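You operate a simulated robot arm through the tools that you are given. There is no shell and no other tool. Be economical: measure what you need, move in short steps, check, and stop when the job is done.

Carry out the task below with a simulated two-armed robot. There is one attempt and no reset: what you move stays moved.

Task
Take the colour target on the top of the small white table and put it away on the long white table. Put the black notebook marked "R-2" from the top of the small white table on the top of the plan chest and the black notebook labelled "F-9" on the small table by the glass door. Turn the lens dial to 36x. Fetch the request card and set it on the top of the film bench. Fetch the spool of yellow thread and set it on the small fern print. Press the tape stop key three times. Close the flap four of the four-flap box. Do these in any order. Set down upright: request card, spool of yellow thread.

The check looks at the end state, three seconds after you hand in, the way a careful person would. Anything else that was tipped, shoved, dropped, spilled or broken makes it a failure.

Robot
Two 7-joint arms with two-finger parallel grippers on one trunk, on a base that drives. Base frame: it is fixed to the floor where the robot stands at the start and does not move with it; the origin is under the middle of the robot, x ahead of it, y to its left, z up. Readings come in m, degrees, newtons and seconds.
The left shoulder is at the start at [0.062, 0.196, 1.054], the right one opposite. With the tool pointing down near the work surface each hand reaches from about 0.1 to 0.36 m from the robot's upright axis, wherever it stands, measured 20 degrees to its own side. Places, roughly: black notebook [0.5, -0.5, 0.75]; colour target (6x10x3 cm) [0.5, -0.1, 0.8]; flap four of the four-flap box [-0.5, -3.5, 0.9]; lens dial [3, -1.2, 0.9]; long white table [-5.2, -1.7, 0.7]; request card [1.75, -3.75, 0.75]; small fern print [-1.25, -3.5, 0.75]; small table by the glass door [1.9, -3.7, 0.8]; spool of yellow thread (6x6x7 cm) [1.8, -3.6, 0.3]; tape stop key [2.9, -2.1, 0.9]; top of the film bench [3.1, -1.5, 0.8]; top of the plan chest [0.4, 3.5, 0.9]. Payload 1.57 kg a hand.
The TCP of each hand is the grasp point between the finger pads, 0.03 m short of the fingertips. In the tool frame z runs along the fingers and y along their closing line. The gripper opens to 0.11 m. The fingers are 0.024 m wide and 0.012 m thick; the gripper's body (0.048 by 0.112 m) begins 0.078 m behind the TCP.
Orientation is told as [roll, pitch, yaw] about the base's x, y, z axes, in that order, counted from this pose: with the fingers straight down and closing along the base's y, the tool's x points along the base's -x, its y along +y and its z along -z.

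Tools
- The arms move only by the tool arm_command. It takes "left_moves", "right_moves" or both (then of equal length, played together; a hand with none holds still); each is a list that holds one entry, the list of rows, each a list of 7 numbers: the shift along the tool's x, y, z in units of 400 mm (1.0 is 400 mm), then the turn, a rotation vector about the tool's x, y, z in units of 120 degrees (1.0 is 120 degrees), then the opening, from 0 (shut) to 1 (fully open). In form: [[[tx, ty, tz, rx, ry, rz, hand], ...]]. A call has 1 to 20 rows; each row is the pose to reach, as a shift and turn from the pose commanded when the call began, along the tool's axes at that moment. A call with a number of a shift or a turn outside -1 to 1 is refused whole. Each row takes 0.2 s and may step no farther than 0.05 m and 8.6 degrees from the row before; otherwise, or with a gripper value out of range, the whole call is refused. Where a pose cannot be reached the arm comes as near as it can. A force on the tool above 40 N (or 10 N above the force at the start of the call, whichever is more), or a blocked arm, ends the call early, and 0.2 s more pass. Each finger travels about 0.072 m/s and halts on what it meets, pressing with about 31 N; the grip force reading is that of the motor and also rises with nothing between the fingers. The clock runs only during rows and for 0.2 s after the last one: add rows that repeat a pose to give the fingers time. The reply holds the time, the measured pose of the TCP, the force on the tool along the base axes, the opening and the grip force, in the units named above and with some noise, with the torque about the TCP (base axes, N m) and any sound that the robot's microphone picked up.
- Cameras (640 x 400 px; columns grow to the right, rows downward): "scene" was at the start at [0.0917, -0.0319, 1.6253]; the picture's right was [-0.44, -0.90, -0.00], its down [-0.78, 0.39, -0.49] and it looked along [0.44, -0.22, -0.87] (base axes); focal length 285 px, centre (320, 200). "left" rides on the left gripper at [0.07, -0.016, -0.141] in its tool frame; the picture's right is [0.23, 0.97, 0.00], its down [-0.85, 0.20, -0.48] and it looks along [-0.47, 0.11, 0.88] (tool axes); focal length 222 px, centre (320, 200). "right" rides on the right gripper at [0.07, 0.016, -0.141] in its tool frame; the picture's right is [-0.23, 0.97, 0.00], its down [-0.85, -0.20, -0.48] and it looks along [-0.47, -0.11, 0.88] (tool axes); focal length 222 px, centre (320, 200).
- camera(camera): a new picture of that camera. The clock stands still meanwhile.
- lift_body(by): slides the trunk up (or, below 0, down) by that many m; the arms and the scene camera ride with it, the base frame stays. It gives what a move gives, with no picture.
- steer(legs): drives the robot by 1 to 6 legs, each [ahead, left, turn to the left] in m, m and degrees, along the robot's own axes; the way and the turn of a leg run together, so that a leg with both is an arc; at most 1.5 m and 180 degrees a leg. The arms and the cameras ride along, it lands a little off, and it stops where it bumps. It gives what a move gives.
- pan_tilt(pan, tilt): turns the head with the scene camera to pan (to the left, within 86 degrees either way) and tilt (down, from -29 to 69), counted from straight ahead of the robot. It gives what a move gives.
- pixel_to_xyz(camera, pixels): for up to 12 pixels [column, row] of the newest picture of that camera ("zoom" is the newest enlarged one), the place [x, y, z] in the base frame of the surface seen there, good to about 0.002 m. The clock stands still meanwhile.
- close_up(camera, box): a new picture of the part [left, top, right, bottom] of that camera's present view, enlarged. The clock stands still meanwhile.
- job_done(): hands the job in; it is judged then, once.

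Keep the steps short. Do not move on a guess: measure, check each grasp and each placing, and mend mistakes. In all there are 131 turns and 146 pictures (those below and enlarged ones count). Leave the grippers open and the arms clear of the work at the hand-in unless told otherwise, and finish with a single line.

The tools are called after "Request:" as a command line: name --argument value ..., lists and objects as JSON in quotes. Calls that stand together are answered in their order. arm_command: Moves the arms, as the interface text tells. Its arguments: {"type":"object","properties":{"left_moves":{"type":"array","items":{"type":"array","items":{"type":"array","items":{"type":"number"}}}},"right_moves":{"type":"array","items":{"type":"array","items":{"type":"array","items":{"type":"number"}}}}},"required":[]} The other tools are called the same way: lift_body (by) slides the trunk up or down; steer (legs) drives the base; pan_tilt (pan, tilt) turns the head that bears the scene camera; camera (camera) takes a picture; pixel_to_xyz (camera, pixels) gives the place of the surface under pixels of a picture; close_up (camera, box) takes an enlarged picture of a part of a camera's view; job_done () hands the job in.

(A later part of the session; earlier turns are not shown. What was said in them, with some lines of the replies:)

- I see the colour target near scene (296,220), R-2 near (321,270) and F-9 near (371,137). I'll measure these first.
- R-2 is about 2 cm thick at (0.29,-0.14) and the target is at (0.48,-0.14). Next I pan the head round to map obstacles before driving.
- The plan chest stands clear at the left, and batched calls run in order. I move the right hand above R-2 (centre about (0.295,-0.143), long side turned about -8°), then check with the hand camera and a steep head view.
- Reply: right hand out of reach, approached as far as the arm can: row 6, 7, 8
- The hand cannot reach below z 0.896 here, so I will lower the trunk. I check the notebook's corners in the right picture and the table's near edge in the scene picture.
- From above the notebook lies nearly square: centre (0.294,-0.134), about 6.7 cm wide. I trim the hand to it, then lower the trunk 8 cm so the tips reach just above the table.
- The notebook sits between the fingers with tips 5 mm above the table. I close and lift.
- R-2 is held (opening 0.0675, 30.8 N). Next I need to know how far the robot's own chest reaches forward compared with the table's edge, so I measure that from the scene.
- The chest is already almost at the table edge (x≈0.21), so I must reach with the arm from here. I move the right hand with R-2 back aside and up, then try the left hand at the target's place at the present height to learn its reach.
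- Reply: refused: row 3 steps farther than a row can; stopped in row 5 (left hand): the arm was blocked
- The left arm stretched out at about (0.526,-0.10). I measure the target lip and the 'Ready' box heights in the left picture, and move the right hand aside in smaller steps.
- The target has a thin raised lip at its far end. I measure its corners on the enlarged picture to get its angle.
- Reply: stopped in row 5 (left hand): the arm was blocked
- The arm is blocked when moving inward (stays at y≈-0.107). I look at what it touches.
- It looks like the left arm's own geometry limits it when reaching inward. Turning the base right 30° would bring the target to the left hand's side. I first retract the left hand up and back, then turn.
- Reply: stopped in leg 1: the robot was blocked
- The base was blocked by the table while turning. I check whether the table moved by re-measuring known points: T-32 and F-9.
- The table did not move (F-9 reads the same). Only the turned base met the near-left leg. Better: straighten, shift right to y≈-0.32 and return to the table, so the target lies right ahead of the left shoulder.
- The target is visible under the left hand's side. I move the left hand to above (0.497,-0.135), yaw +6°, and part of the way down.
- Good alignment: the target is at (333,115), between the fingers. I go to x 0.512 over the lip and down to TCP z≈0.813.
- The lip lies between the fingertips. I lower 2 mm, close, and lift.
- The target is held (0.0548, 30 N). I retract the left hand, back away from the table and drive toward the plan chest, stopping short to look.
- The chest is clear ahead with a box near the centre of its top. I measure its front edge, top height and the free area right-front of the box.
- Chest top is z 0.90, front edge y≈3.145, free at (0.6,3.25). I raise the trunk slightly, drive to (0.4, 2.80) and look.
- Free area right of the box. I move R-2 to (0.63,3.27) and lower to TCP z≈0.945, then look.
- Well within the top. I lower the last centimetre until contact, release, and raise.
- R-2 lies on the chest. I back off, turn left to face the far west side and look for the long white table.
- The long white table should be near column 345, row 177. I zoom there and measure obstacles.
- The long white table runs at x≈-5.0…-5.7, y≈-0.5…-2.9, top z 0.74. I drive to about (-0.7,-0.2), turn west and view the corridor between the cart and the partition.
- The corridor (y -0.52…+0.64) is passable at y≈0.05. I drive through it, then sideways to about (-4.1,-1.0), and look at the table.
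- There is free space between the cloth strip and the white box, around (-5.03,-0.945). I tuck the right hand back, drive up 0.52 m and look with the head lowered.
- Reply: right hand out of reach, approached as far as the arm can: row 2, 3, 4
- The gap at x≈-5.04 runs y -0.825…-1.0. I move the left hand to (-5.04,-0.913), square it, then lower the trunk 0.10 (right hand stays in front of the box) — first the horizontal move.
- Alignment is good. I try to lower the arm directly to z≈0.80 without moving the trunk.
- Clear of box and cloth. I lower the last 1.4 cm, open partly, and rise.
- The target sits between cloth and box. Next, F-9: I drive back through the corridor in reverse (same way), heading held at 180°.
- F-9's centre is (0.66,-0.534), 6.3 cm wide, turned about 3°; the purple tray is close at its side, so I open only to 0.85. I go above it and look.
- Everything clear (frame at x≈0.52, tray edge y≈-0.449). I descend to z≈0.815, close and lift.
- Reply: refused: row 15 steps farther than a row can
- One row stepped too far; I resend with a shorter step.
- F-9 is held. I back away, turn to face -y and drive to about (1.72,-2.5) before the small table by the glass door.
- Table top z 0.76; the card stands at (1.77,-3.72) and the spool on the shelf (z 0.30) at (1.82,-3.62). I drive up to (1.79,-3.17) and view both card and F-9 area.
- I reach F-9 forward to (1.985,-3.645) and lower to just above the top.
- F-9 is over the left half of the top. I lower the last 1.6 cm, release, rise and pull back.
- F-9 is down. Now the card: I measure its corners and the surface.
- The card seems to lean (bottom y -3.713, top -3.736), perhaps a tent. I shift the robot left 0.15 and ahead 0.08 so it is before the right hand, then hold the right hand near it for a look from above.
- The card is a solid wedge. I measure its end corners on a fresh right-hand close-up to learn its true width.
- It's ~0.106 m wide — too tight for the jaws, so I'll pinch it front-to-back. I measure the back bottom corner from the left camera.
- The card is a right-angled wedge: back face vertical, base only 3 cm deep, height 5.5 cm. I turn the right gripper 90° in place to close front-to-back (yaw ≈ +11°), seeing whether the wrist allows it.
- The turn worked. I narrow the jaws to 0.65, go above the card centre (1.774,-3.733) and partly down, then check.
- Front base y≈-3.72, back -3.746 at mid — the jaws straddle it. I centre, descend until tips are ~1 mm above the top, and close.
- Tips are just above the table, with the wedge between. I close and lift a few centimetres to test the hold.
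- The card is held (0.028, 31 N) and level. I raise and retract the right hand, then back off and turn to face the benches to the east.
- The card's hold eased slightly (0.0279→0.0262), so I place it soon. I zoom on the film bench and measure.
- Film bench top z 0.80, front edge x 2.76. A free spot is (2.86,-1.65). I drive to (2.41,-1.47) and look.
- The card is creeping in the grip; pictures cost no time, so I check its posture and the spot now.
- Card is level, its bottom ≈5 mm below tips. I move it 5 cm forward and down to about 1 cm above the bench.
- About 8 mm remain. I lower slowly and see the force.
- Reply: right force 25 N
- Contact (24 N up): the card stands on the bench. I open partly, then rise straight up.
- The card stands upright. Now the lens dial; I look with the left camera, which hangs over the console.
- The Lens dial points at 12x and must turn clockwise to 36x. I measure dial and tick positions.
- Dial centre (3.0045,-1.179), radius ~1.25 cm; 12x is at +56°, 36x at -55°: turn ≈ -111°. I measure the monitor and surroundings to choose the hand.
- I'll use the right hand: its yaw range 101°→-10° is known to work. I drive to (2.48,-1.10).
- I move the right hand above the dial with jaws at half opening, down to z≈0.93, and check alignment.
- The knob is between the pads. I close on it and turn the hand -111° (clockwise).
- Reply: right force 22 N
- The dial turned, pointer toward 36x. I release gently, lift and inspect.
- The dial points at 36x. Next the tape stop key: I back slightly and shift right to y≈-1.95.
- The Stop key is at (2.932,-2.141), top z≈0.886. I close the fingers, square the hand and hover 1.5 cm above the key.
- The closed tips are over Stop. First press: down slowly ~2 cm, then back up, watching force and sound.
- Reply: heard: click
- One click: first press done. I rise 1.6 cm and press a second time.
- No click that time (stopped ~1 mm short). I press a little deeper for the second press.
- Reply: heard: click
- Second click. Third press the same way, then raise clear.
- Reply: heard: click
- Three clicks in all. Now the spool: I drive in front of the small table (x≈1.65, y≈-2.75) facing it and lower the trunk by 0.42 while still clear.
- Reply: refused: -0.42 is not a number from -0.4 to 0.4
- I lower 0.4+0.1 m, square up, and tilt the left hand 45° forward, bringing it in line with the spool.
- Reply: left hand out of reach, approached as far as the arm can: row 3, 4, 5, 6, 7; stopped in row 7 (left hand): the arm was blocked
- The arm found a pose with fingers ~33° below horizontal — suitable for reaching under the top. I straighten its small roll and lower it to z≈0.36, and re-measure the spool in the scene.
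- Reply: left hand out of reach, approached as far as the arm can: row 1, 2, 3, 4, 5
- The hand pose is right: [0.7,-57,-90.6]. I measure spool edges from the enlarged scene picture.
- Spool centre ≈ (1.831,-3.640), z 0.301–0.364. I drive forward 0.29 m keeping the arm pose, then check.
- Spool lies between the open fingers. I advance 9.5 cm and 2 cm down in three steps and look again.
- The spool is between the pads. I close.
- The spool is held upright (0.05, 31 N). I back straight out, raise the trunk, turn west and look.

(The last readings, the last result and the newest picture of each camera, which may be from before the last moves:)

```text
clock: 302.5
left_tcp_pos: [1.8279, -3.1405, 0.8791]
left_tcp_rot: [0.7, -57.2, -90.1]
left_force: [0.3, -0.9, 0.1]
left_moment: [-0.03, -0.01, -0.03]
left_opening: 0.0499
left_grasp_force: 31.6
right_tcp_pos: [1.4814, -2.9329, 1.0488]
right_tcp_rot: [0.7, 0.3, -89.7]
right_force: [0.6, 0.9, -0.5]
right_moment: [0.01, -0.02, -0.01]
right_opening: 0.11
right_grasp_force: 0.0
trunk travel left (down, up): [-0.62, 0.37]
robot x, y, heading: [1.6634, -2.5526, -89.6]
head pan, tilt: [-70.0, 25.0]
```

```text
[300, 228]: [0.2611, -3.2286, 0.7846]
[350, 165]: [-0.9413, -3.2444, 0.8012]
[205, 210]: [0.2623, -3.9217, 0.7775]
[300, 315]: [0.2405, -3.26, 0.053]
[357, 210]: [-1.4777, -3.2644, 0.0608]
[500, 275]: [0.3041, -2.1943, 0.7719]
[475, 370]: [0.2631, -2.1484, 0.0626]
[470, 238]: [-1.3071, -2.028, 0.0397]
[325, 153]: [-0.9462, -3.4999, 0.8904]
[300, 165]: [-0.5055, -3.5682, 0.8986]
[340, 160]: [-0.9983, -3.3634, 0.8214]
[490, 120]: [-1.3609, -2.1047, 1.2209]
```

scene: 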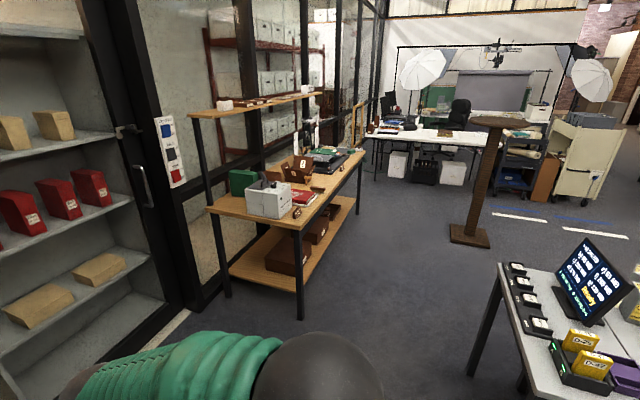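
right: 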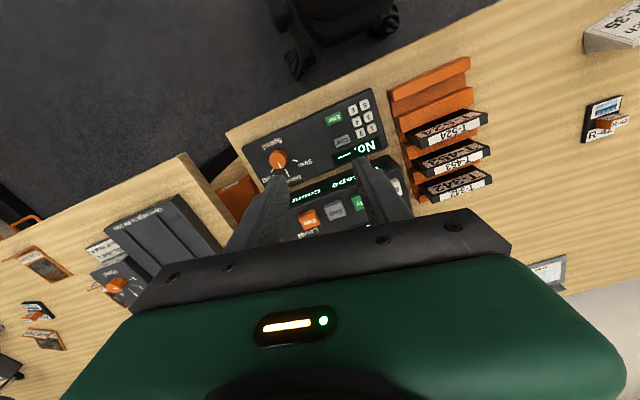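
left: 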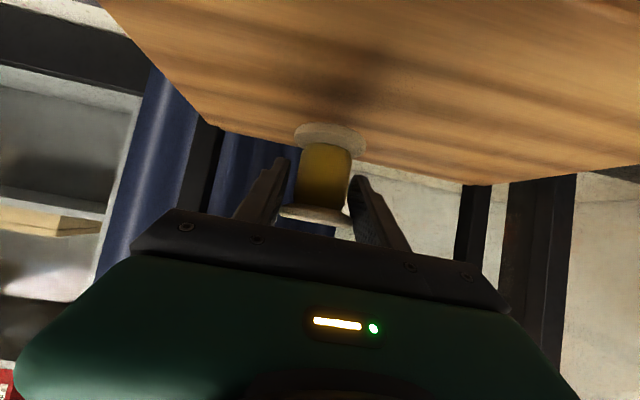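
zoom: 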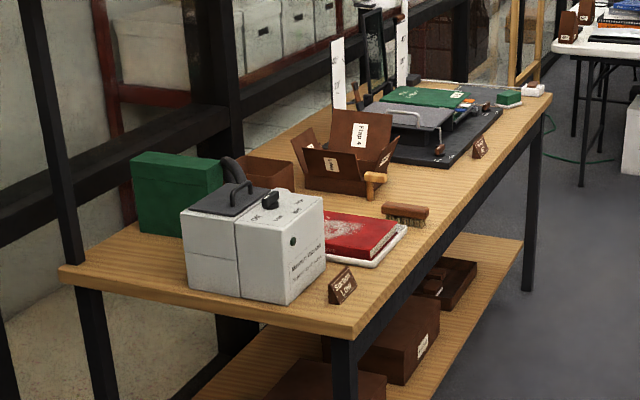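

The bench's front edge is y≈-3.23, from x 0.26 to -1.5; the four-flap box at (-0.5,-3.55), the print beyond the press. I raise the trunk 0.1, turn west and drive along y≈-2.7 to x≈-0.9, then view the print.

Request:
lift_body --by 0.1

Request:
steer --legs '[[0, 0, -90.3], [1.4, 0.15, 0], [1.2, 0, 0]]'

Request:
pan_tilt --pan 60 --tilt 40

Request:
camera --camera "scene"

```text
clock: 303.8
left_tcp_pos: [1.8274, -3.1418, 0.9806]
left_tcp_rot: [0.7, -57.1, -90.1]
left_force: [0.0, 0.4, -1.3]
left_moment: [0.01, -0.05, -0.02]
left_opening: 0.0498
left_grasp_force: 31.3
right_tcp_pos: [1.4803, -2.9324, 1.1475]
right_tcp_rot: [0.6, 0.3, -89.9]
right_force: [-0.6, 0.6, 0.7]
right_moment: [0.02, 0.0, -0.01]
right_opening: 0.1099
right_grasp_force: 0.1
trunk travel left (down, up): [-0.72, 0.27]
robot x, y, heading: [1.6644, -2.5504, -89.5]
head pan, tilt: [-70.0, 25.0]
```

```text
clock: 320.4
left_tcp_pos: [-1.5525, -2.851, 0.98]
left_tcp_rot: [0.8, -57.2, 179.6]
left_force: [0.5, -0.4, -0.1]
left_moment: [0.01, 0.0, -0.02]
left_opening: 0.0499
left_grasp_force: 30.9
right_tcp_pos: [-1.3436, -2.5064, 1.1494]
right_tcp_rot: [0.5, 0.3, -179.9]
right_force: [0.5, 0.0, 0.0]
right_moment: [0.01, 0.01, -0.02]
right_opening: 0.1098
right_grasp_force: 0.0
trunk travel left (down, up): [-0.72, 0.27]
robot x, y, heading: [-0.9637, -2.6859, -179.6]
head pan, tilt: [-70.0, 25.0]
```

```text
clock: 322.6
left_tcp_pos: [-1.5515, -2.8507, 0.981]
left_tcp_rot: [0.7, -57.2, 179.7]
left_force: [-0.8, -0.1, -0.6]
left_moment: [0.0, -0.03, -0.02]
left_opening: 0.0498
left_grasp_force: 31.5
right_tcp_pos: [-1.3422, -2.5054, 1.1483]
right_tcp_rot: [0.6, 0.2, -179.9]
right_force: [0.1, 0.1, -0.8]
right_moment: [-0.02, 0.01, 0.0]
right_opening: 0.11
right_grasp_force: 0.0
trunk travel left (down, up): [-0.72, 0.27]
robot x, y, heading: [-0.9602, -2.694, -180.0]
head pan, tilt: [60.0, 40.0]
```

```text
34 pictures are left
```

scene: 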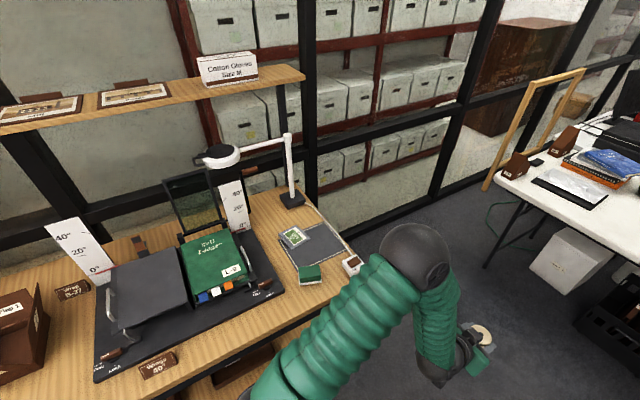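

Request:
close_up --camera "scene" --box '[180, 120, 380, 300]'

Request:
pixel_to_xyz --camera "scene" --pixels '[[294, 237], [284, 235], [303, 239], [289, 230], [298, 245], [315, 245], [310, 275], [355, 265], [290, 195], [260, 145], [225, 155], [330, 235]]'

```text
2.22 times, centred on (280, 210) of scene
```

zoom: 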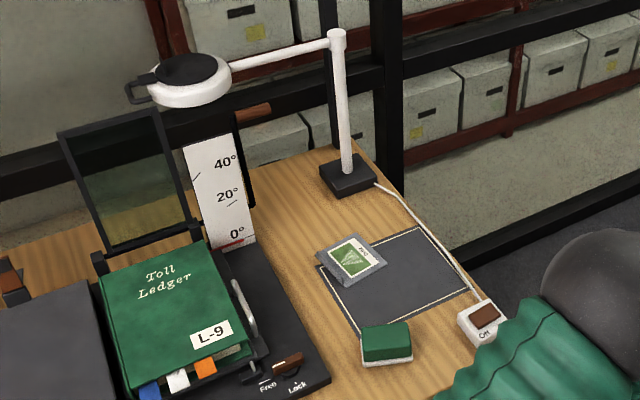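

```text
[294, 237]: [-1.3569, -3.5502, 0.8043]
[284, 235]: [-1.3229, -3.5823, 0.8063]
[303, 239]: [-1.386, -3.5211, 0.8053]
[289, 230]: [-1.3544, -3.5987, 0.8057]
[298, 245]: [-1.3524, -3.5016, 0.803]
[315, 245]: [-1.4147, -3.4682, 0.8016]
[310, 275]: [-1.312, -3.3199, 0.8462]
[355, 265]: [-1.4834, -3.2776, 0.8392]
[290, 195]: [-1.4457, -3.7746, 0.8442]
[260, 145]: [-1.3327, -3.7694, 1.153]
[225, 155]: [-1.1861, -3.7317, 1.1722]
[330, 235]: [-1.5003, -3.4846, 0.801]
```

Request:
pixel_to_xyz --camera "zoom" --pixels '[[363, 364], [410, 358], [362, 332], [408, 325], [385, 325], [317, 252], [343, 285], [385, 265], [357, 236], [350, 260], [322, 340], [320, 270]]'

```text
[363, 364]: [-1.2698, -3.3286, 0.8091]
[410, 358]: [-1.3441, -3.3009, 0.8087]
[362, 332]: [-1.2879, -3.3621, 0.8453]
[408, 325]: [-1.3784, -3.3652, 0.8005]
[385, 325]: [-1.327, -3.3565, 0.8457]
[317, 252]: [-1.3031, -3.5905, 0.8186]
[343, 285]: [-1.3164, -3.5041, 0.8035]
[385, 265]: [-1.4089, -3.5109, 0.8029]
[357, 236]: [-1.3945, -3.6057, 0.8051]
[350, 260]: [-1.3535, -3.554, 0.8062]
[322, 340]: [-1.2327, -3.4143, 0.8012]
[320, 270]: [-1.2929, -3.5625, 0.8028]
```

The print is at (-1.356,-3.553), top z 0.805. I turn to face the bench here (staying back), then strafe right to x≈-1.52.

Request:
steer --legs '[[0, -0.1, 0], [0, 0, 90], [0, -0.56, 0], [0.2, 0, 0]]'

Request:
pan_tilt --pan 15 --tilt 45

Request:
camera --camera "scene"

```text
clock: 331.5
left_tcp_pos: [-1.3808, -3.378, 0.982]
left_tcp_rot: [0.9, -57.3, -91.6]
left_force: [0.2, 1.0, -0.6]
left_moment: [-0.02, -0.01, -0.02]
left_opening: 0.0499
left_grasp_force: 31.2
right_tcp_pos: [-1.7239, -3.1601, 1.1489]
right_tcp_rot: [0.8, 0.1, -91.0]
right_force: [0.4, 0.3, -0.1]
right_moment: [0.02, -0.02, -0.02]
right_opening: 0.11
right_grasp_force: 0.0
trunk travel left (down, up): [-0.72, 0.27]
robot x, y, heading: [-1.5297, -2.7881, -91.3]
head pan, tilt: [60.0, 40.0]
```

```text
clock: 332.6
left_tcp_pos: [-1.3788, -3.3787, 0.9811]
left_tcp_rot: [0.7, -57.2, -91.4]
left_force: [-0.4, -0.2, -0.9]
left_moment: [0.04, -0.01, -0.02]
left_opening: 0.0499
left_grasp_force: 31.3
right_tcp_pos: [-1.7211, -3.1628, 1.1506]
right_tcp_rot: [0.7, 0.2, -91.1]
right_force: [0.1, -0.6, 0.0]
right_moment: [-0.01, 0.05, 0.02]
right_opening: 0.11
right_grasp_force: 0.0
trunk travel left (down, up): [-0.72, 0.27]
robot x, y, heading: [-1.5331, -2.7857, -90.9]
head pan, tilt: [15.0, 45.0]
```

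```text
32 pictures are left
```

scene: 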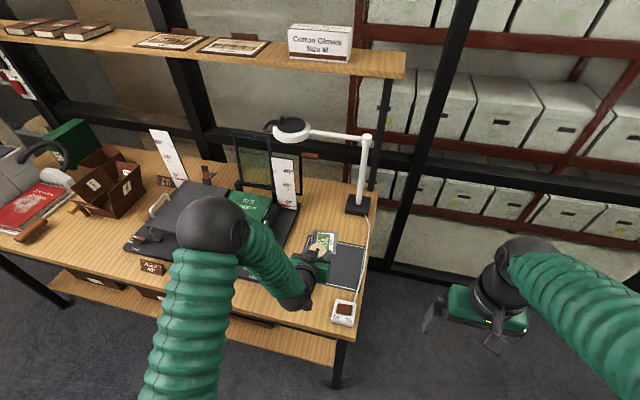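

Request:
steer --legs '[[0.1, 0, 0.9]]'

Request:
close_up --camera "scene" --box '[260, 200, 400, 330]'

Request:
camera --camera "left"

```text
clock: 333.8
left_tcp_pos: [-1.3714, -3.4748, 0.983]
left_tcp_rot: [0.8, -57.3, -90.5]
left_force: [-0.8, -0.8, -0.9]
left_moment: [-0.01, 0.0, 0.02]
left_opening: 0.0498
left_grasp_force: 31.0
right_tcp_pos: [-1.7165, -3.2644, 1.1509]
right_tcp_rot: [0.6, 0.1, -90.0]
right_force: [-0.5, 0.5, 0.5]
right_moment: [-0.03, 0.0, 0.04]
right_opening: 0.11
right_grasp_force: 0.1
trunk travel left (down, up): [-0.72, 0.27]
robot x, y, heading: [-1.5328, -2.8841, -89.9]
head pan, tilt: [15.0, 45.0]
```

```text
3.08 times, centred on (330, 265) of scene
```

zoom: 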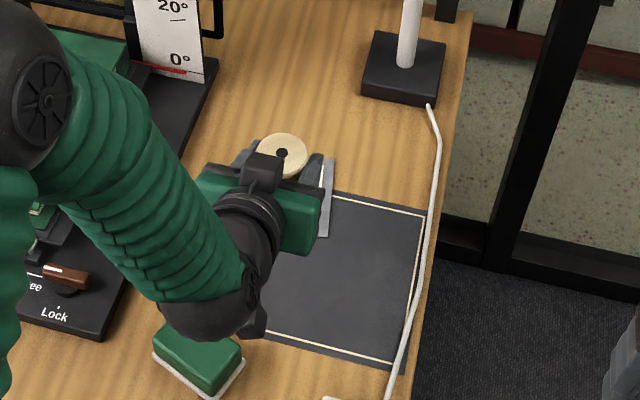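

```text
30 pictures are left
```

left: 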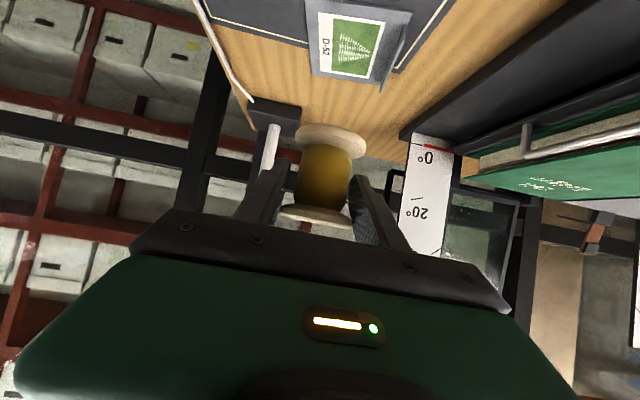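

Request:
pixel_to_xyz --camera "left" --pixels '[[350, 45], [313, 75], [385, 82], [405, 15], [310, 5], [318, 40], [395, 50]]'

```text
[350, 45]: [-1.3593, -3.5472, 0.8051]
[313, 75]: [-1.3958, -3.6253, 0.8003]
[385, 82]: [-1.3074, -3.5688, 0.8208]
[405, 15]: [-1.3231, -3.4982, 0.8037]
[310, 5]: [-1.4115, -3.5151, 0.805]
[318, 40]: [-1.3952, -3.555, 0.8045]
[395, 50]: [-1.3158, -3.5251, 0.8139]
```

The print's flat middle is (-1.36,-3.553). I move the spool forward above it and lower to about 1.5 cm above.

Request:
arm_command --left_moves '[[[-0.05, 0.007, 0.079, 0, 0, 0, 0], [-0.101, 0.015, 0.158, 0, 0, 0, 0], [-0.02, 0.015, 0.21, 0, 0, 0, 0], [0.06, 0.015, 0.262, 0, 0, 0, 0], [0.13, 0.015, 0.307, 0, 0, 0, 0], [0.155, 0.015, 0.3225, 0, 0, 0, 0], [0.155, 0.015, 0.3225, 0, 0, 0, 0]]]'

Request:
camera --camera "left"

Request:
close_up --camera "scene" --box '[260, 190, 400, 320]'

```text
clock: 335.4
left_tcp_pos: [-1.3642, -3.5507, 0.8569]
left_tcp_rot: [0.6, -57.2, -90.4]
left_force: [0.5, -0.2, -0.8]
left_moment: [0.0, 0.01, 0.02]
left_opening: 0.0497
left_grasp_force: 31.3
right_tcp_pos: [-1.7164, -3.2673, 1.1484]
right_tcp_rot: [0.7, 0.2, -90.2]
right_force: [1.0, 0.4, -0.3]
right_moment: [0.01, -0.03, 0.0]
right_opening: 0.1102
right_grasp_force: 0.1
trunk travel left (down, up): [-0.72, 0.27]
robot x, y, heading: [-1.528, -2.8889, -89.9]
head pan, tilt: [15.0, 45.0]
```

```text
29 pictures are left
```

left: 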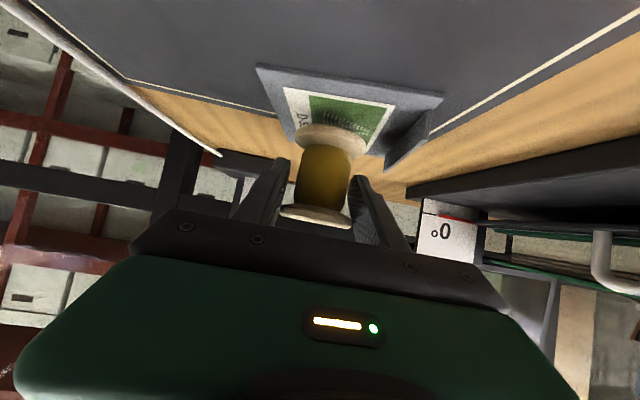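

```text
3.08 times, centred on (330, 255) of scene
```

zoom: 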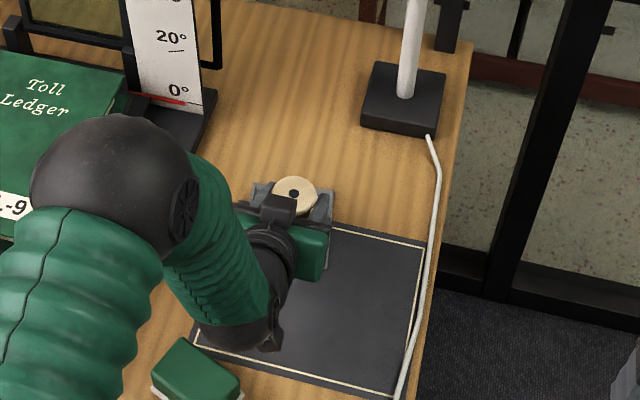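

The spool hovers over the print. I shift it 6 mm left and 5 mm nearer to centre it, then lower until contact.

Request:
arm_command --left_moves '[[[0.007, -0.015, -0.01, 0, 0, 0, 0], [0.02, -0.015, -0.002, 0, 0, 0, 0], [0.031, -0.015, 0.005, 0, 0, 0, 0], [0.035, -0.015, 0.008, 0, 0, 0, 0]]]'

Request:
camera --camera "left"

```text
clock: 336.4
left_tcp_pos: [-1.371, -3.5472, 0.8451]
left_tcp_rot: [0.8, -57.2, -90.5]
left_force: [-0.7, -0.9, 1.1]
left_moment: [-0.01, 0.03, 0.01]
left_opening: 0.05
left_grasp_force: 30.9
right_tcp_pos: [-1.7172, -3.2657, 1.149]
right_tcp_rot: [0.5, 0.2, -90.2]
right_force: [0.7, -0.5, 0.1]
right_moment: [0.01, 0.01, 0.02]
right_opening: 0.1097
right_grasp_force: 0.1
trunk travel left (down, up): [-0.72, 0.27]
robot x, y, heading: [-1.5313, -2.8885, -89.9]
head pan, tilt: [15.0, 45.0]
```

```text
27 pictures are left
```

left: 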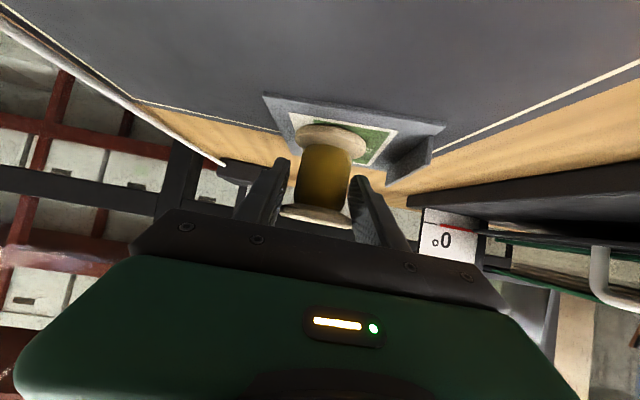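

Nicely centred on the print. I lower 3 mm more to confirm contact.

Request:
arm_command --left_moves '[[[0.0032, 0, 0.002, 0, 0, 0, 0], [0.0063, 0, 0.004, 0, 0, 0, 0]]]'

```text
clock: 337.0
left_tcp_pos: [-1.3702, -3.548, 0.8452]
left_tcp_rot: [0.8, -57.5, -90.6]
left_force: [1.6, 1.6, 13.9]
left_moment: [0.14, 0.18, -0.04]
left_opening: 0.0498
left_grasp_force: 30.6
right_tcp_pos: [-1.7176, -3.2646, 1.1493]
right_tcp_rot: [0.6, 0.2, -90.0]
right_force: [-0.3, 0.3, 0.3]
right_moment: [0.01, -0.03, 0.03]
right_opening: 0.1099
right_grasp_force: 0.2
trunk travel left (down, up): [-0.72, 0.27]
robot x, y, heading: [-1.5288, -2.8798, -90.0]
head pan, tilt: [15.0, 45.0]
```

Contact (14 N). I release to 0.65 opening and withdraw along the fingers' axis (up and back).

Request:
arm_command --left_moves '[[[-0.004, 0, -0.002, 0, 0, 0, 0.5], [-0.004, 0, -0.002, 0, 0, 0, 0.64], [-0.004, 0, -0.002, 0, 0, 0, 0.64], [-0.004, 0, -0.002, 0, 0, 0, 0.64], [-0.004, 0, -0.06, 0, 0, 0, 0.64], [-0.004, 0, -0.14, 0, 0, 0, 0.64], [-0.004, 0, -0.22, 0, 0, 0, 0.64], [-0.03, 0, -0.32, 0, 0, 0, 0.64], [-0.08, 0, -0.4, 0, 0, 0, 1]]]'

Request:
camera --camera "left"

Request:
close_up --camera "scene" --box '[260, 170, 400, 300]'

```text
clock: 339.0
left_tcp_pos: [-1.3719, -3.4273, 0.9562]
left_tcp_rot: [0.7, -57.2, -90.6]
left_force: [0.3, 0.2, 0.3]
left_moment: [-0.02, 0.01, 0.0]
left_opening: 0.1097
left_grasp_force: 0.0
right_tcp_pos: [-1.717, -3.2648, 1.1503]
right_tcp_rot: [0.6, 0.1, -90.1]
right_force: [-0.2, 0.2, 0.0]
right_moment: [0.0, 0.01, -0.02]
right_opening: 0.1099
right_grasp_force: 0.0
trunk travel left (down, up): [-0.72, 0.27]
robot x, y, heading: [-1.5324, -2.8874, -90.0]
head pan, tilt: [15.0, 45.0]
```

```text
26 pictures are left
```

left: 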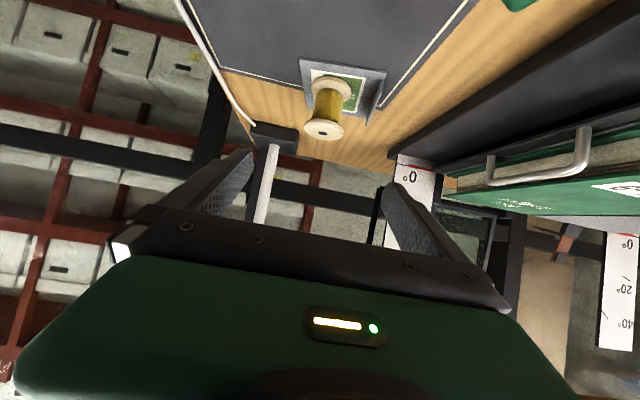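

```text
3.08 times, centred on (330, 235) of scene
```

zoom: 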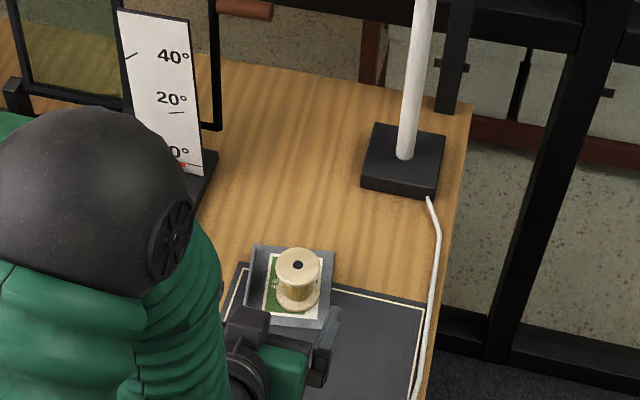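

The spool stands on the print. I back off, strafe left to x≈-0.5 and inspect the four-flap box.

Request:
steer --legs '[[-0.3, 0, 0], [0, 1.05, 0]]'

Request:
pan_tilt --pan 0 --tilt 38

Request:
camera --camera "scene"

Request:
close_up --camera "scene" --box '[240, 140, 420, 280]'

```text
clock: 346.1
left_tcp_pos: [-0.3241, -3.1251, 0.9558]
left_tcp_rot: [0.9, -57.2, -90.5]
left_force: [0.0, -0.8, -0.4]
left_moment: [-0.01, 0.01, 0.03]
left_opening: 0.1101
left_grasp_force: 0.1
right_tcp_pos: [-0.6691, -2.9634, 1.1482]
right_tcp_rot: [0.6, 0.0, -89.8]
right_force: [0.9, 0.8, -0.3]
right_moment: [-0.03, -0.05, -0.01]
right_opening: 0.1099
right_grasp_force: 0.0
trunk travel left (down, up): [-0.72, 0.27]
robot x, y, heading: [-0.4807, -2.583, -89.6]
head pan, tilt: [15.0, 45.0]
```

```text
clock: 346.8
left_tcp_pos: [-0.3222, -3.1236, 0.9551]
left_tcp_rot: [0.7, -57.2, -90.4]
left_force: [-0.1, -1.1, 0.6]
left_moment: [-0.01, 0.04, 0.03]
left_opening: 0.11
left_grasp_force: 0.1
right_tcp_pos: [-0.6676, -2.9627, 1.1493]
right_tcp_rot: [0.6, 0.2, -89.8]
right_force: [1.0, -1.1, 0.5]
right_moment: [0.0, -0.01, -0.03]
right_opening: 0.11
right_grasp_force: 0.0
trunk travel left (down, up): [-0.72, 0.27]
robot x, y, heading: [-0.4806, -2.5845, -89.8]
head pan, tilt: [0.0, 38.0]
```

```text
24 pictures are left
```

scene: 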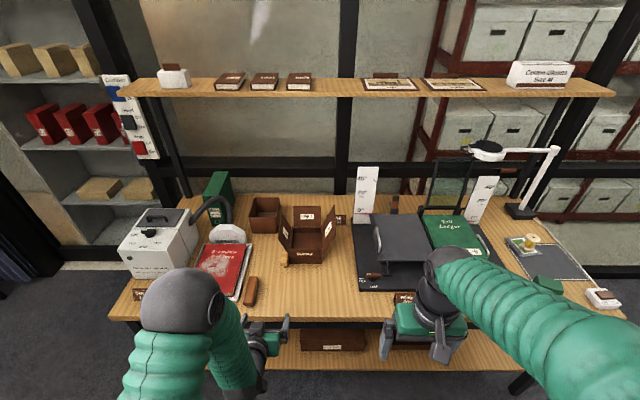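

```text
2.86 times, centred on (330, 210) of scene
```

zoom: 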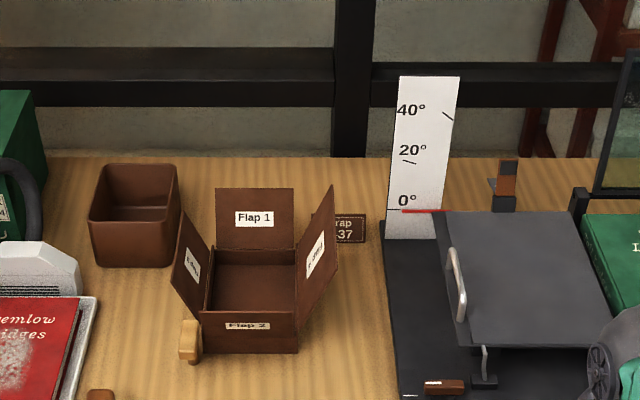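

Request:
close_up --camera "scene" --box '[275, 195, 350, 270]'

Request:
pixel_to_xyz --camera "zoom" --pixels '[[480, 60], [470, 240], [355, 290], [360, 165], [420, 180], [355, 260], [190, 215], [60, 150], [40, 225], [120, 310], [250, 330], [230, 60]]'

```text
5.33 times, centred on (312, 232) of scene
```

zoom: 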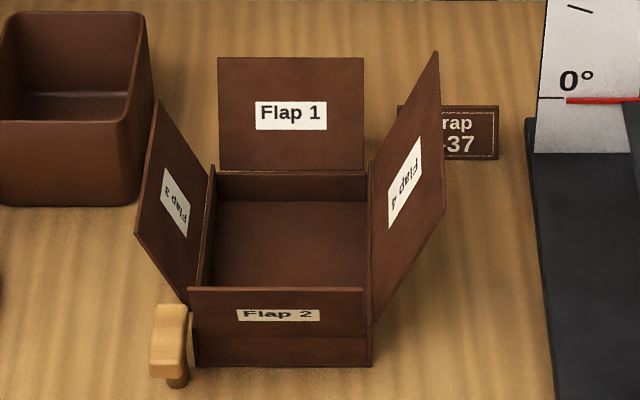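

```text
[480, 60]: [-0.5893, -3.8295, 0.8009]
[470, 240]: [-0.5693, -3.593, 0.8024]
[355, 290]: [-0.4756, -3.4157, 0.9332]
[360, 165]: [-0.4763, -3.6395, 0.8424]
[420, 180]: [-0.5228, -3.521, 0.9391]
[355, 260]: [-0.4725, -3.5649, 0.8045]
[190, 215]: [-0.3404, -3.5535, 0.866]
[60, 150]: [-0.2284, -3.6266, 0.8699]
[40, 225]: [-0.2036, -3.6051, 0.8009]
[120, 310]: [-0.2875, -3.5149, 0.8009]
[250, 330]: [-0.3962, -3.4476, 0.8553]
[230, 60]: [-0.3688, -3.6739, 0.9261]
```

Flap 4 is the right-hand one (-x side), leaning outward. I measure its outline and hinge, and the nearby objects on its outer side.

Request:
pixel_to_xyz --camera "zoom" --pixels '[[433, 66], [439, 203], [436, 130], [376, 170], [376, 310], [376, 240], [368, 345], [200, 345], [540, 160], [550, 300], [210, 180], [478, 130]]'

```text
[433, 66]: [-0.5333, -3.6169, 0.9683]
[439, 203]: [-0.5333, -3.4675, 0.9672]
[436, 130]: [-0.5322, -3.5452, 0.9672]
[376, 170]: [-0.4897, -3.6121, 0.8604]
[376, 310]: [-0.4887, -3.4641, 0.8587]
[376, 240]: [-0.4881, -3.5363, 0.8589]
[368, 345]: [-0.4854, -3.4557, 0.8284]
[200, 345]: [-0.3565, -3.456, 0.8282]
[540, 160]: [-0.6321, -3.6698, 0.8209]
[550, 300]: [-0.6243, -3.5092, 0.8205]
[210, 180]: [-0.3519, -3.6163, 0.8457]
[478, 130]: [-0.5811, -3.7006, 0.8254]
```

Hinge line x≈-0.486, z≈0.857; flap length 0.12, leaning 23° outward (top at x -0.533, z 0.968). I first restore the left hand upright and high, lower the trunk 0.1, and drive up to (-0.36,-2.95).

Request:
arm_command --left_moves '[[[-0.06, 0, -0.05, 0, 0.06, 0, 1], [-0.12, 0, -0.1, 0, 0.12, 0, 1], [-0.16, 0, -0.16, 0, 0.18, 0, 1], [-0.18, 0, -0.22, 0, 0.24, 0, 1], [-0.18, 0, -0.28, 0, 0.3, 0, 1], [-0.18, 0, -0.34, 0, 0.36, 0, 1], [-0.18, 0, -0.4, 0, 0.42, 0, 1], [-0.18, 0, -0.41, 0, 0.475, 0, 1]]]'

Request:
lift_body --by -0.1

Request:
steer --legs '[[0, 0.12, 0], [0.37, 0, 0]]'

Request:
pan_tilt --pan -8 --tilt 52

Request:
camera --camera "scene"

```text
clock: 348.6
left_tcp_pos: [-0.3216, -3.026, 1.1054]
left_tcp_rot: [0.5, -0.1, -89.7]
left_force: [-0.1, 0.1, 0.1]
left_moment: [0.0, -0.01, 0.02]
left_opening: 0.11
left_grasp_force: 0.0
right_tcp_pos: [-0.6665, -2.9639, 1.1469]
right_tcp_rot: [0.6, 0.2, -89.9]
right_force: [0.9, 0.6, -0.4]
right_moment: [0.01, 0.0, -0.01]
right_opening: 0.1102
right_grasp_force: 0.0
trunk travel left (down, up): [-0.72, 0.27]
robot x, y, heading: [-0.4807, -2.5788, -89.6]
head pan, tilt: [0.0, 38.0]
```

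```text
clock: 350.0
left_tcp_pos: [-0.3226, -3.0239, 1.006]
left_tcp_rot: [0.4, -0.1, -89.7]
left_force: [0.4, 0.8, 0.7]
left_moment: [0.02, -0.01, 0.01]
left_opening: 0.11
left_grasp_force: 0.1
right_tcp_pos: [-0.6654, -2.9618, 1.0479]
right_tcp_rot: [0.6, 0.2, -89.8]
right_force: [0.3, -0.3, 0.6]
right_moment: [-0.01, 0.01, -0.03]
right_opening: 0.1103
right_grasp_force: 0.0
trunk travel left (down, up): [-0.62, 0.37]
robot x, y, heading: [-0.4778, -2.5763, -89.8]
head pan, tilt: [0.0, 38.0]
```

```text
clock: 353.2
left_tcp_pos: [-0.1896, -3.3977, 1.0052]
left_tcp_rot: [0.0, -0.4, -89.1]
left_force: [0.6, -0.2, -0.9]
left_moment: [0.02, 0.08, 0.01]
left_opening: 0.1101
left_grasp_force: 0.0
right_tcp_pos: [-0.5325, -3.3378, 1.0504]
right_tcp_rot: [0.2, 0.2, -89.3]
right_force: [1.3, 0.4, 0.3]
right_moment: [0.0, 0.1, 0.02]
right_opening: 0.11
right_grasp_force: 0.0
trunk travel left (down, up): [-0.62, 0.37]
robot x, y, heading: [-0.356, -2.9584, -89.3]
head pan, tilt: [0.0, 38.0]
```

```text
clock: 353.9
left_tcp_pos: [-0.1911, -3.3983, 1.0057]
left_tcp_rot: [0.3, -0.3, -89.1]
left_force: [-0.6, -0.4, 0.4]
left_moment: [0.03, 0.02, 0.01]
left_opening: 0.1099
left_grasp_force: 0.0
right_tcp_pos: [-0.5348, -3.3396, 1.049]
right_tcp_rot: [0.3, 0.2, -89.3]
right_force: [0.6, 0.4, 0.7]
right_moment: [-0.01, 0.03, -0.01]
right_opening: 0.1102
right_grasp_force: 0.2
trunk travel left (down, up): [-0.62, 0.37]
robot x, y, heading: [-0.358, -2.9577, -89.5]
head pan, tilt: [-8.0, 52.0]
```

```text
21 pictures are left
```

scene: 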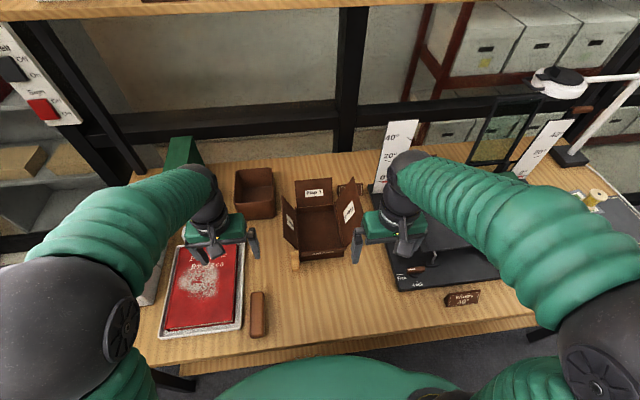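

I close the right fingers, move to the outer side of flap 4 (x≈-0.61), forward to y≈-3.505 and down to tip z≈0.93.

Request:
arm_command --right_moves '[[[0, -0.1, 0, 0, 0, 0, 0], [0, -0.19, 0, 0, 0, 0, 0], [-0.1, -0.2, 0, 0, 0, 0, 0], [-0.2, -0.2, 0, 0, 0, 0, 0], [-0.3, -0.2, 0, 0, 0, 0, 0], [-0.4, -0.2, 0, 0, 0, 0, 0], [-0.4125, -0.2, 0.1, 0, 0, 0, 0], [-0.4125, -0.2, 0.2, 0, 0, 0, 0], [-0.4125, -0.2, 0.225, 0, 0, 0, 0], [-0.4125, -0.2, 0.225, 0, 0, 0, 0]]]'

Request:
close_up --camera "scene" --box '[260, 150, 440, 280]'

Request:
camera --camera "right"

```text
clock: 356.1
left_tcp_pos: [-0.1967, -3.3974, 1.0065]
left_tcp_rot: [0.4, -0.3, -89.2]
left_force: [-0.1, 0.4, -0.8]
left_moment: [-0.03, -0.03, -0.02]
left_opening: 0.1099
left_grasp_force: 0.1
right_tcp_pos: [-0.6176, -3.5023, 0.957]
right_tcp_rot: [0.5, 0.1, -89.3]
right_force: [0.3, 0.0, -0.1]
right_moment: [0.0, 0.01, 0.04]
right_opening: 0.0001
right_grasp_force: 21.4
trunk travel left (down, up): [-0.62, 0.37]
robot x, y, heading: [-0.361, -2.9582, -89.4]
head pan, tilt: [-8.0, 52.0]
```

```text
3.08 times, centred on (350, 215) of scene
```

zoom: 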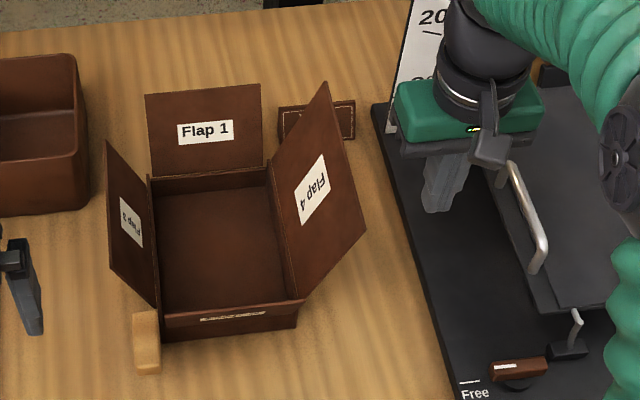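

```text
19 pictures are left
```

right: 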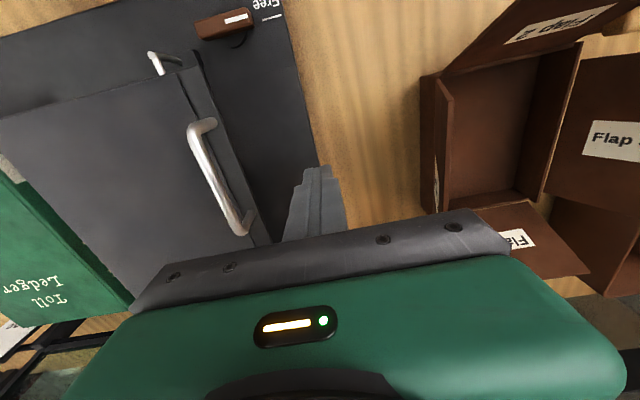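

Path clear. I sweep +x against the flap's outer side until it is just past vertical, then look.

Request:
arm_command --right_moves '[[[0, 0.08, 0, 0, 0, 0, 0], [0, 0.16, 0, 0, 0, 0, 0], [0, 0.22, 0, 0, 0, 0, 0], [0, 0.27, 0, 0, 0, 0, 0], [0, 0.32, 0, 0, 0, 0, 0], [0, 0.37, 0, 0, 0, 0, 0], [0, 0.4065, 0.005, 0, 0, 0, 0], [0, 0.4065, 0.005, 0, 0, 0, 0]]]'

Request:
close_up --camera "scene" --box '[260, 150, 440, 280]'

```text
clock: 357.9
left_tcp_pos: [-0.1966, -3.3979, 1.0058]
left_tcp_rot: [0.4, -0.4, -89.2]
left_force: [-0.1, -0.1, -0.8]
left_moment: [-0.02, 0.0, 0.0]
left_opening: 0.1102
left_grasp_force: 0.0
right_tcp_pos: [-0.4539, -3.5006, 0.9591]
right_tcp_rot: [0.7, 0.0, -89.3]
right_force: [0.2, 0.8, -0.9]
right_moment: [-0.01, -0.01, 0.03]
right_opening: 0.0
right_grasp_force: 21.7
trunk travel left (down, up): [-0.62, 0.37]
robot x, y, heading: [-0.357, -2.9578, -89.0]
head pan, tilt: [-8.0, 52.0]
```

```text
3.08 times, centred on (350, 215) of scene
```

zoom: 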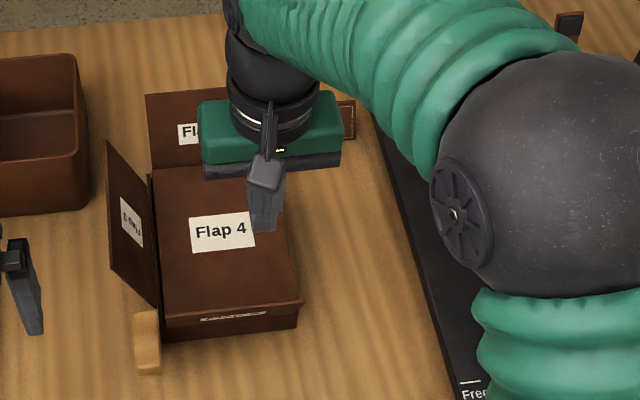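

Flap 4 has folded over and lies closed. I lift the hand away and verify.

Request:
arm_command --right_moves '[[[0, 0, -0.1, 0, 0, 0, 0], [0, 0, -0.2, 0, 0, 0, 0], [0, 0, -0.25, 0, 0, 0, 0], [0.1, -0.04, -0.25, 0, 0, 0, 0.4], [0.2, -0.09, -0.25, 0, 0, 0, 0.8], [0.3, -0.15, -0.25, 0, 0, 0, 1], [0.38, -0.2, -0.25, 0, 0, 0, 1], [0.38, -0.2, -0.25, 0, 0, 0, 1]]]'

Request:
close_up --camera "scene" --box '[260, 150, 440, 280]'

Request:
pixel_to_xyz --camera "zoom" --pixels '[[180, 190], [180, 270], [285, 250], [230, 290], [170, 230], [240, 180]]'

```text
clock: 359.7
left_tcp_pos: [-0.1956, -3.3986, 1.0051]
left_tcp_rot: [0.4, -0.1, -89.2]
left_force: [-0.2, -0.6, 0.7]
left_moment: [0.01, 0.02, 0.01]
left_opening: 0.1098
left_grasp_force: 0.1
right_tcp_pos: [-0.5375, -3.3513, 1.0562]
right_tcp_rot: [0.6, 0.2, -89.3]
right_force: [0.6, 0.2, 0.1]
right_moment: [0.02, 0.01, 0.01]
right_opening: 0.1098
right_grasp_force: 0.0
trunk travel left (down, up): [-0.62, 0.37]
robot x, y, heading: [-0.3597, -2.9577, -89.3]
head pan, tilt: [-8.0, 52.0]
```

```text
3.08 times, centred on (350, 215) of scene
```

zoom: 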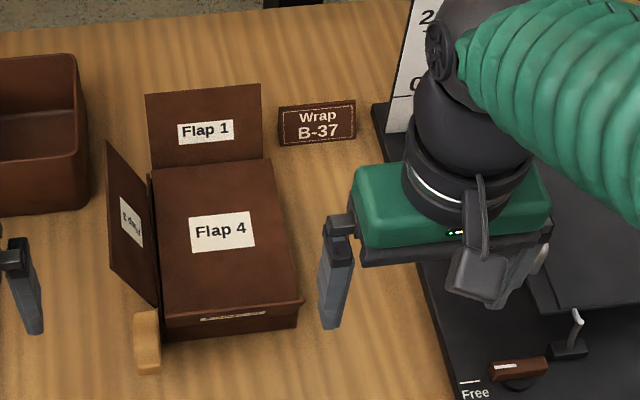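

```text
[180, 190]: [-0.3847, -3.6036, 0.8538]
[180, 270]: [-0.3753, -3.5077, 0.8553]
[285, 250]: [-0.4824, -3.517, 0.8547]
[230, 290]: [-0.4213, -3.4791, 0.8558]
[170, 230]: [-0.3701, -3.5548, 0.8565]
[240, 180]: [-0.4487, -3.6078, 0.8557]
```

Flap 4 is flat at z 0.855, the other flaps unchanged. I back the robot clear with a last view before handing in.

Request:
steer --legs '[[-0.35, 0, 0]]'

Request:
pan_tilt --pan -10 --tilt 35

Request:
camera --camera "scene"

```text
clock: 362.0
left_tcp_pos: [-0.2011, -3.0539, 1.006]
left_tcp_rot: [0.3, -0.2, -89.2]
left_force: [-0.7, 0.1, -0.6]
left_moment: [-0.02, 0.0, -0.01]
left_opening: 0.1102
left_grasp_force: 0.1
right_tcp_pos: [-0.5421, -3.0061, 1.0574]
right_tcp_rot: [0.6, 0.2, -89.2]
right_force: [-0.7, -0.1, 0.3]
right_moment: [0.03, -0.01, 0.01]
right_opening: 0.1098
right_grasp_force: 0.0
trunk travel left (down, up): [-0.62, 0.37]
robot x, y, heading: [-0.3587, -2.6131, -88.9]
head pan, tilt: [-8.0, 52.0]
```

```text
clock: 362.8
left_tcp_pos: [-0.2001, -3.0503, 1.0073]
left_tcp_rot: [0.4, -0.3, -89.2]
left_force: [-0.1, 0.0, 0.8]
left_moment: [-0.01, 0.0, -0.02]
left_opening: 0.11
left_grasp_force: 0.1
right_tcp_pos: [-0.5426, -3.0046, 1.057]
right_tcp_rot: [0.6, 0.1, -89.3]
right_force: [0.3, 0.3, -0.2]
right_moment: [0.02, 0.0, -0.04]
right_opening: 0.11
right_grasp_force: 0.1
trunk travel left (down, up): [-0.62, 0.37]
robot x, y, heading: [-0.3632, -2.6104, -89.1]
head pan, tilt: [-10.0, 35.0]
```

```text
16 pictures are left
```

scene: 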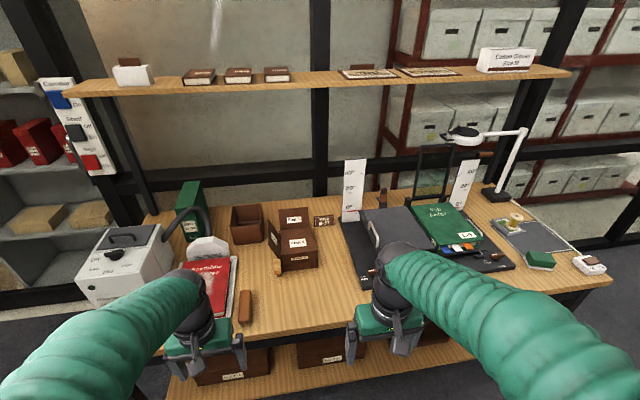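

The spool is upright on the print, flap four is closed, the grippers are open and the arms are clear. I hand in.

Request:
job_done

```text
The job is handed in.
```

All nine parts of the task are done and handed in; each was checked by picture or sensor reading as I did it, and I did not go back for a final look at the earlier placings.
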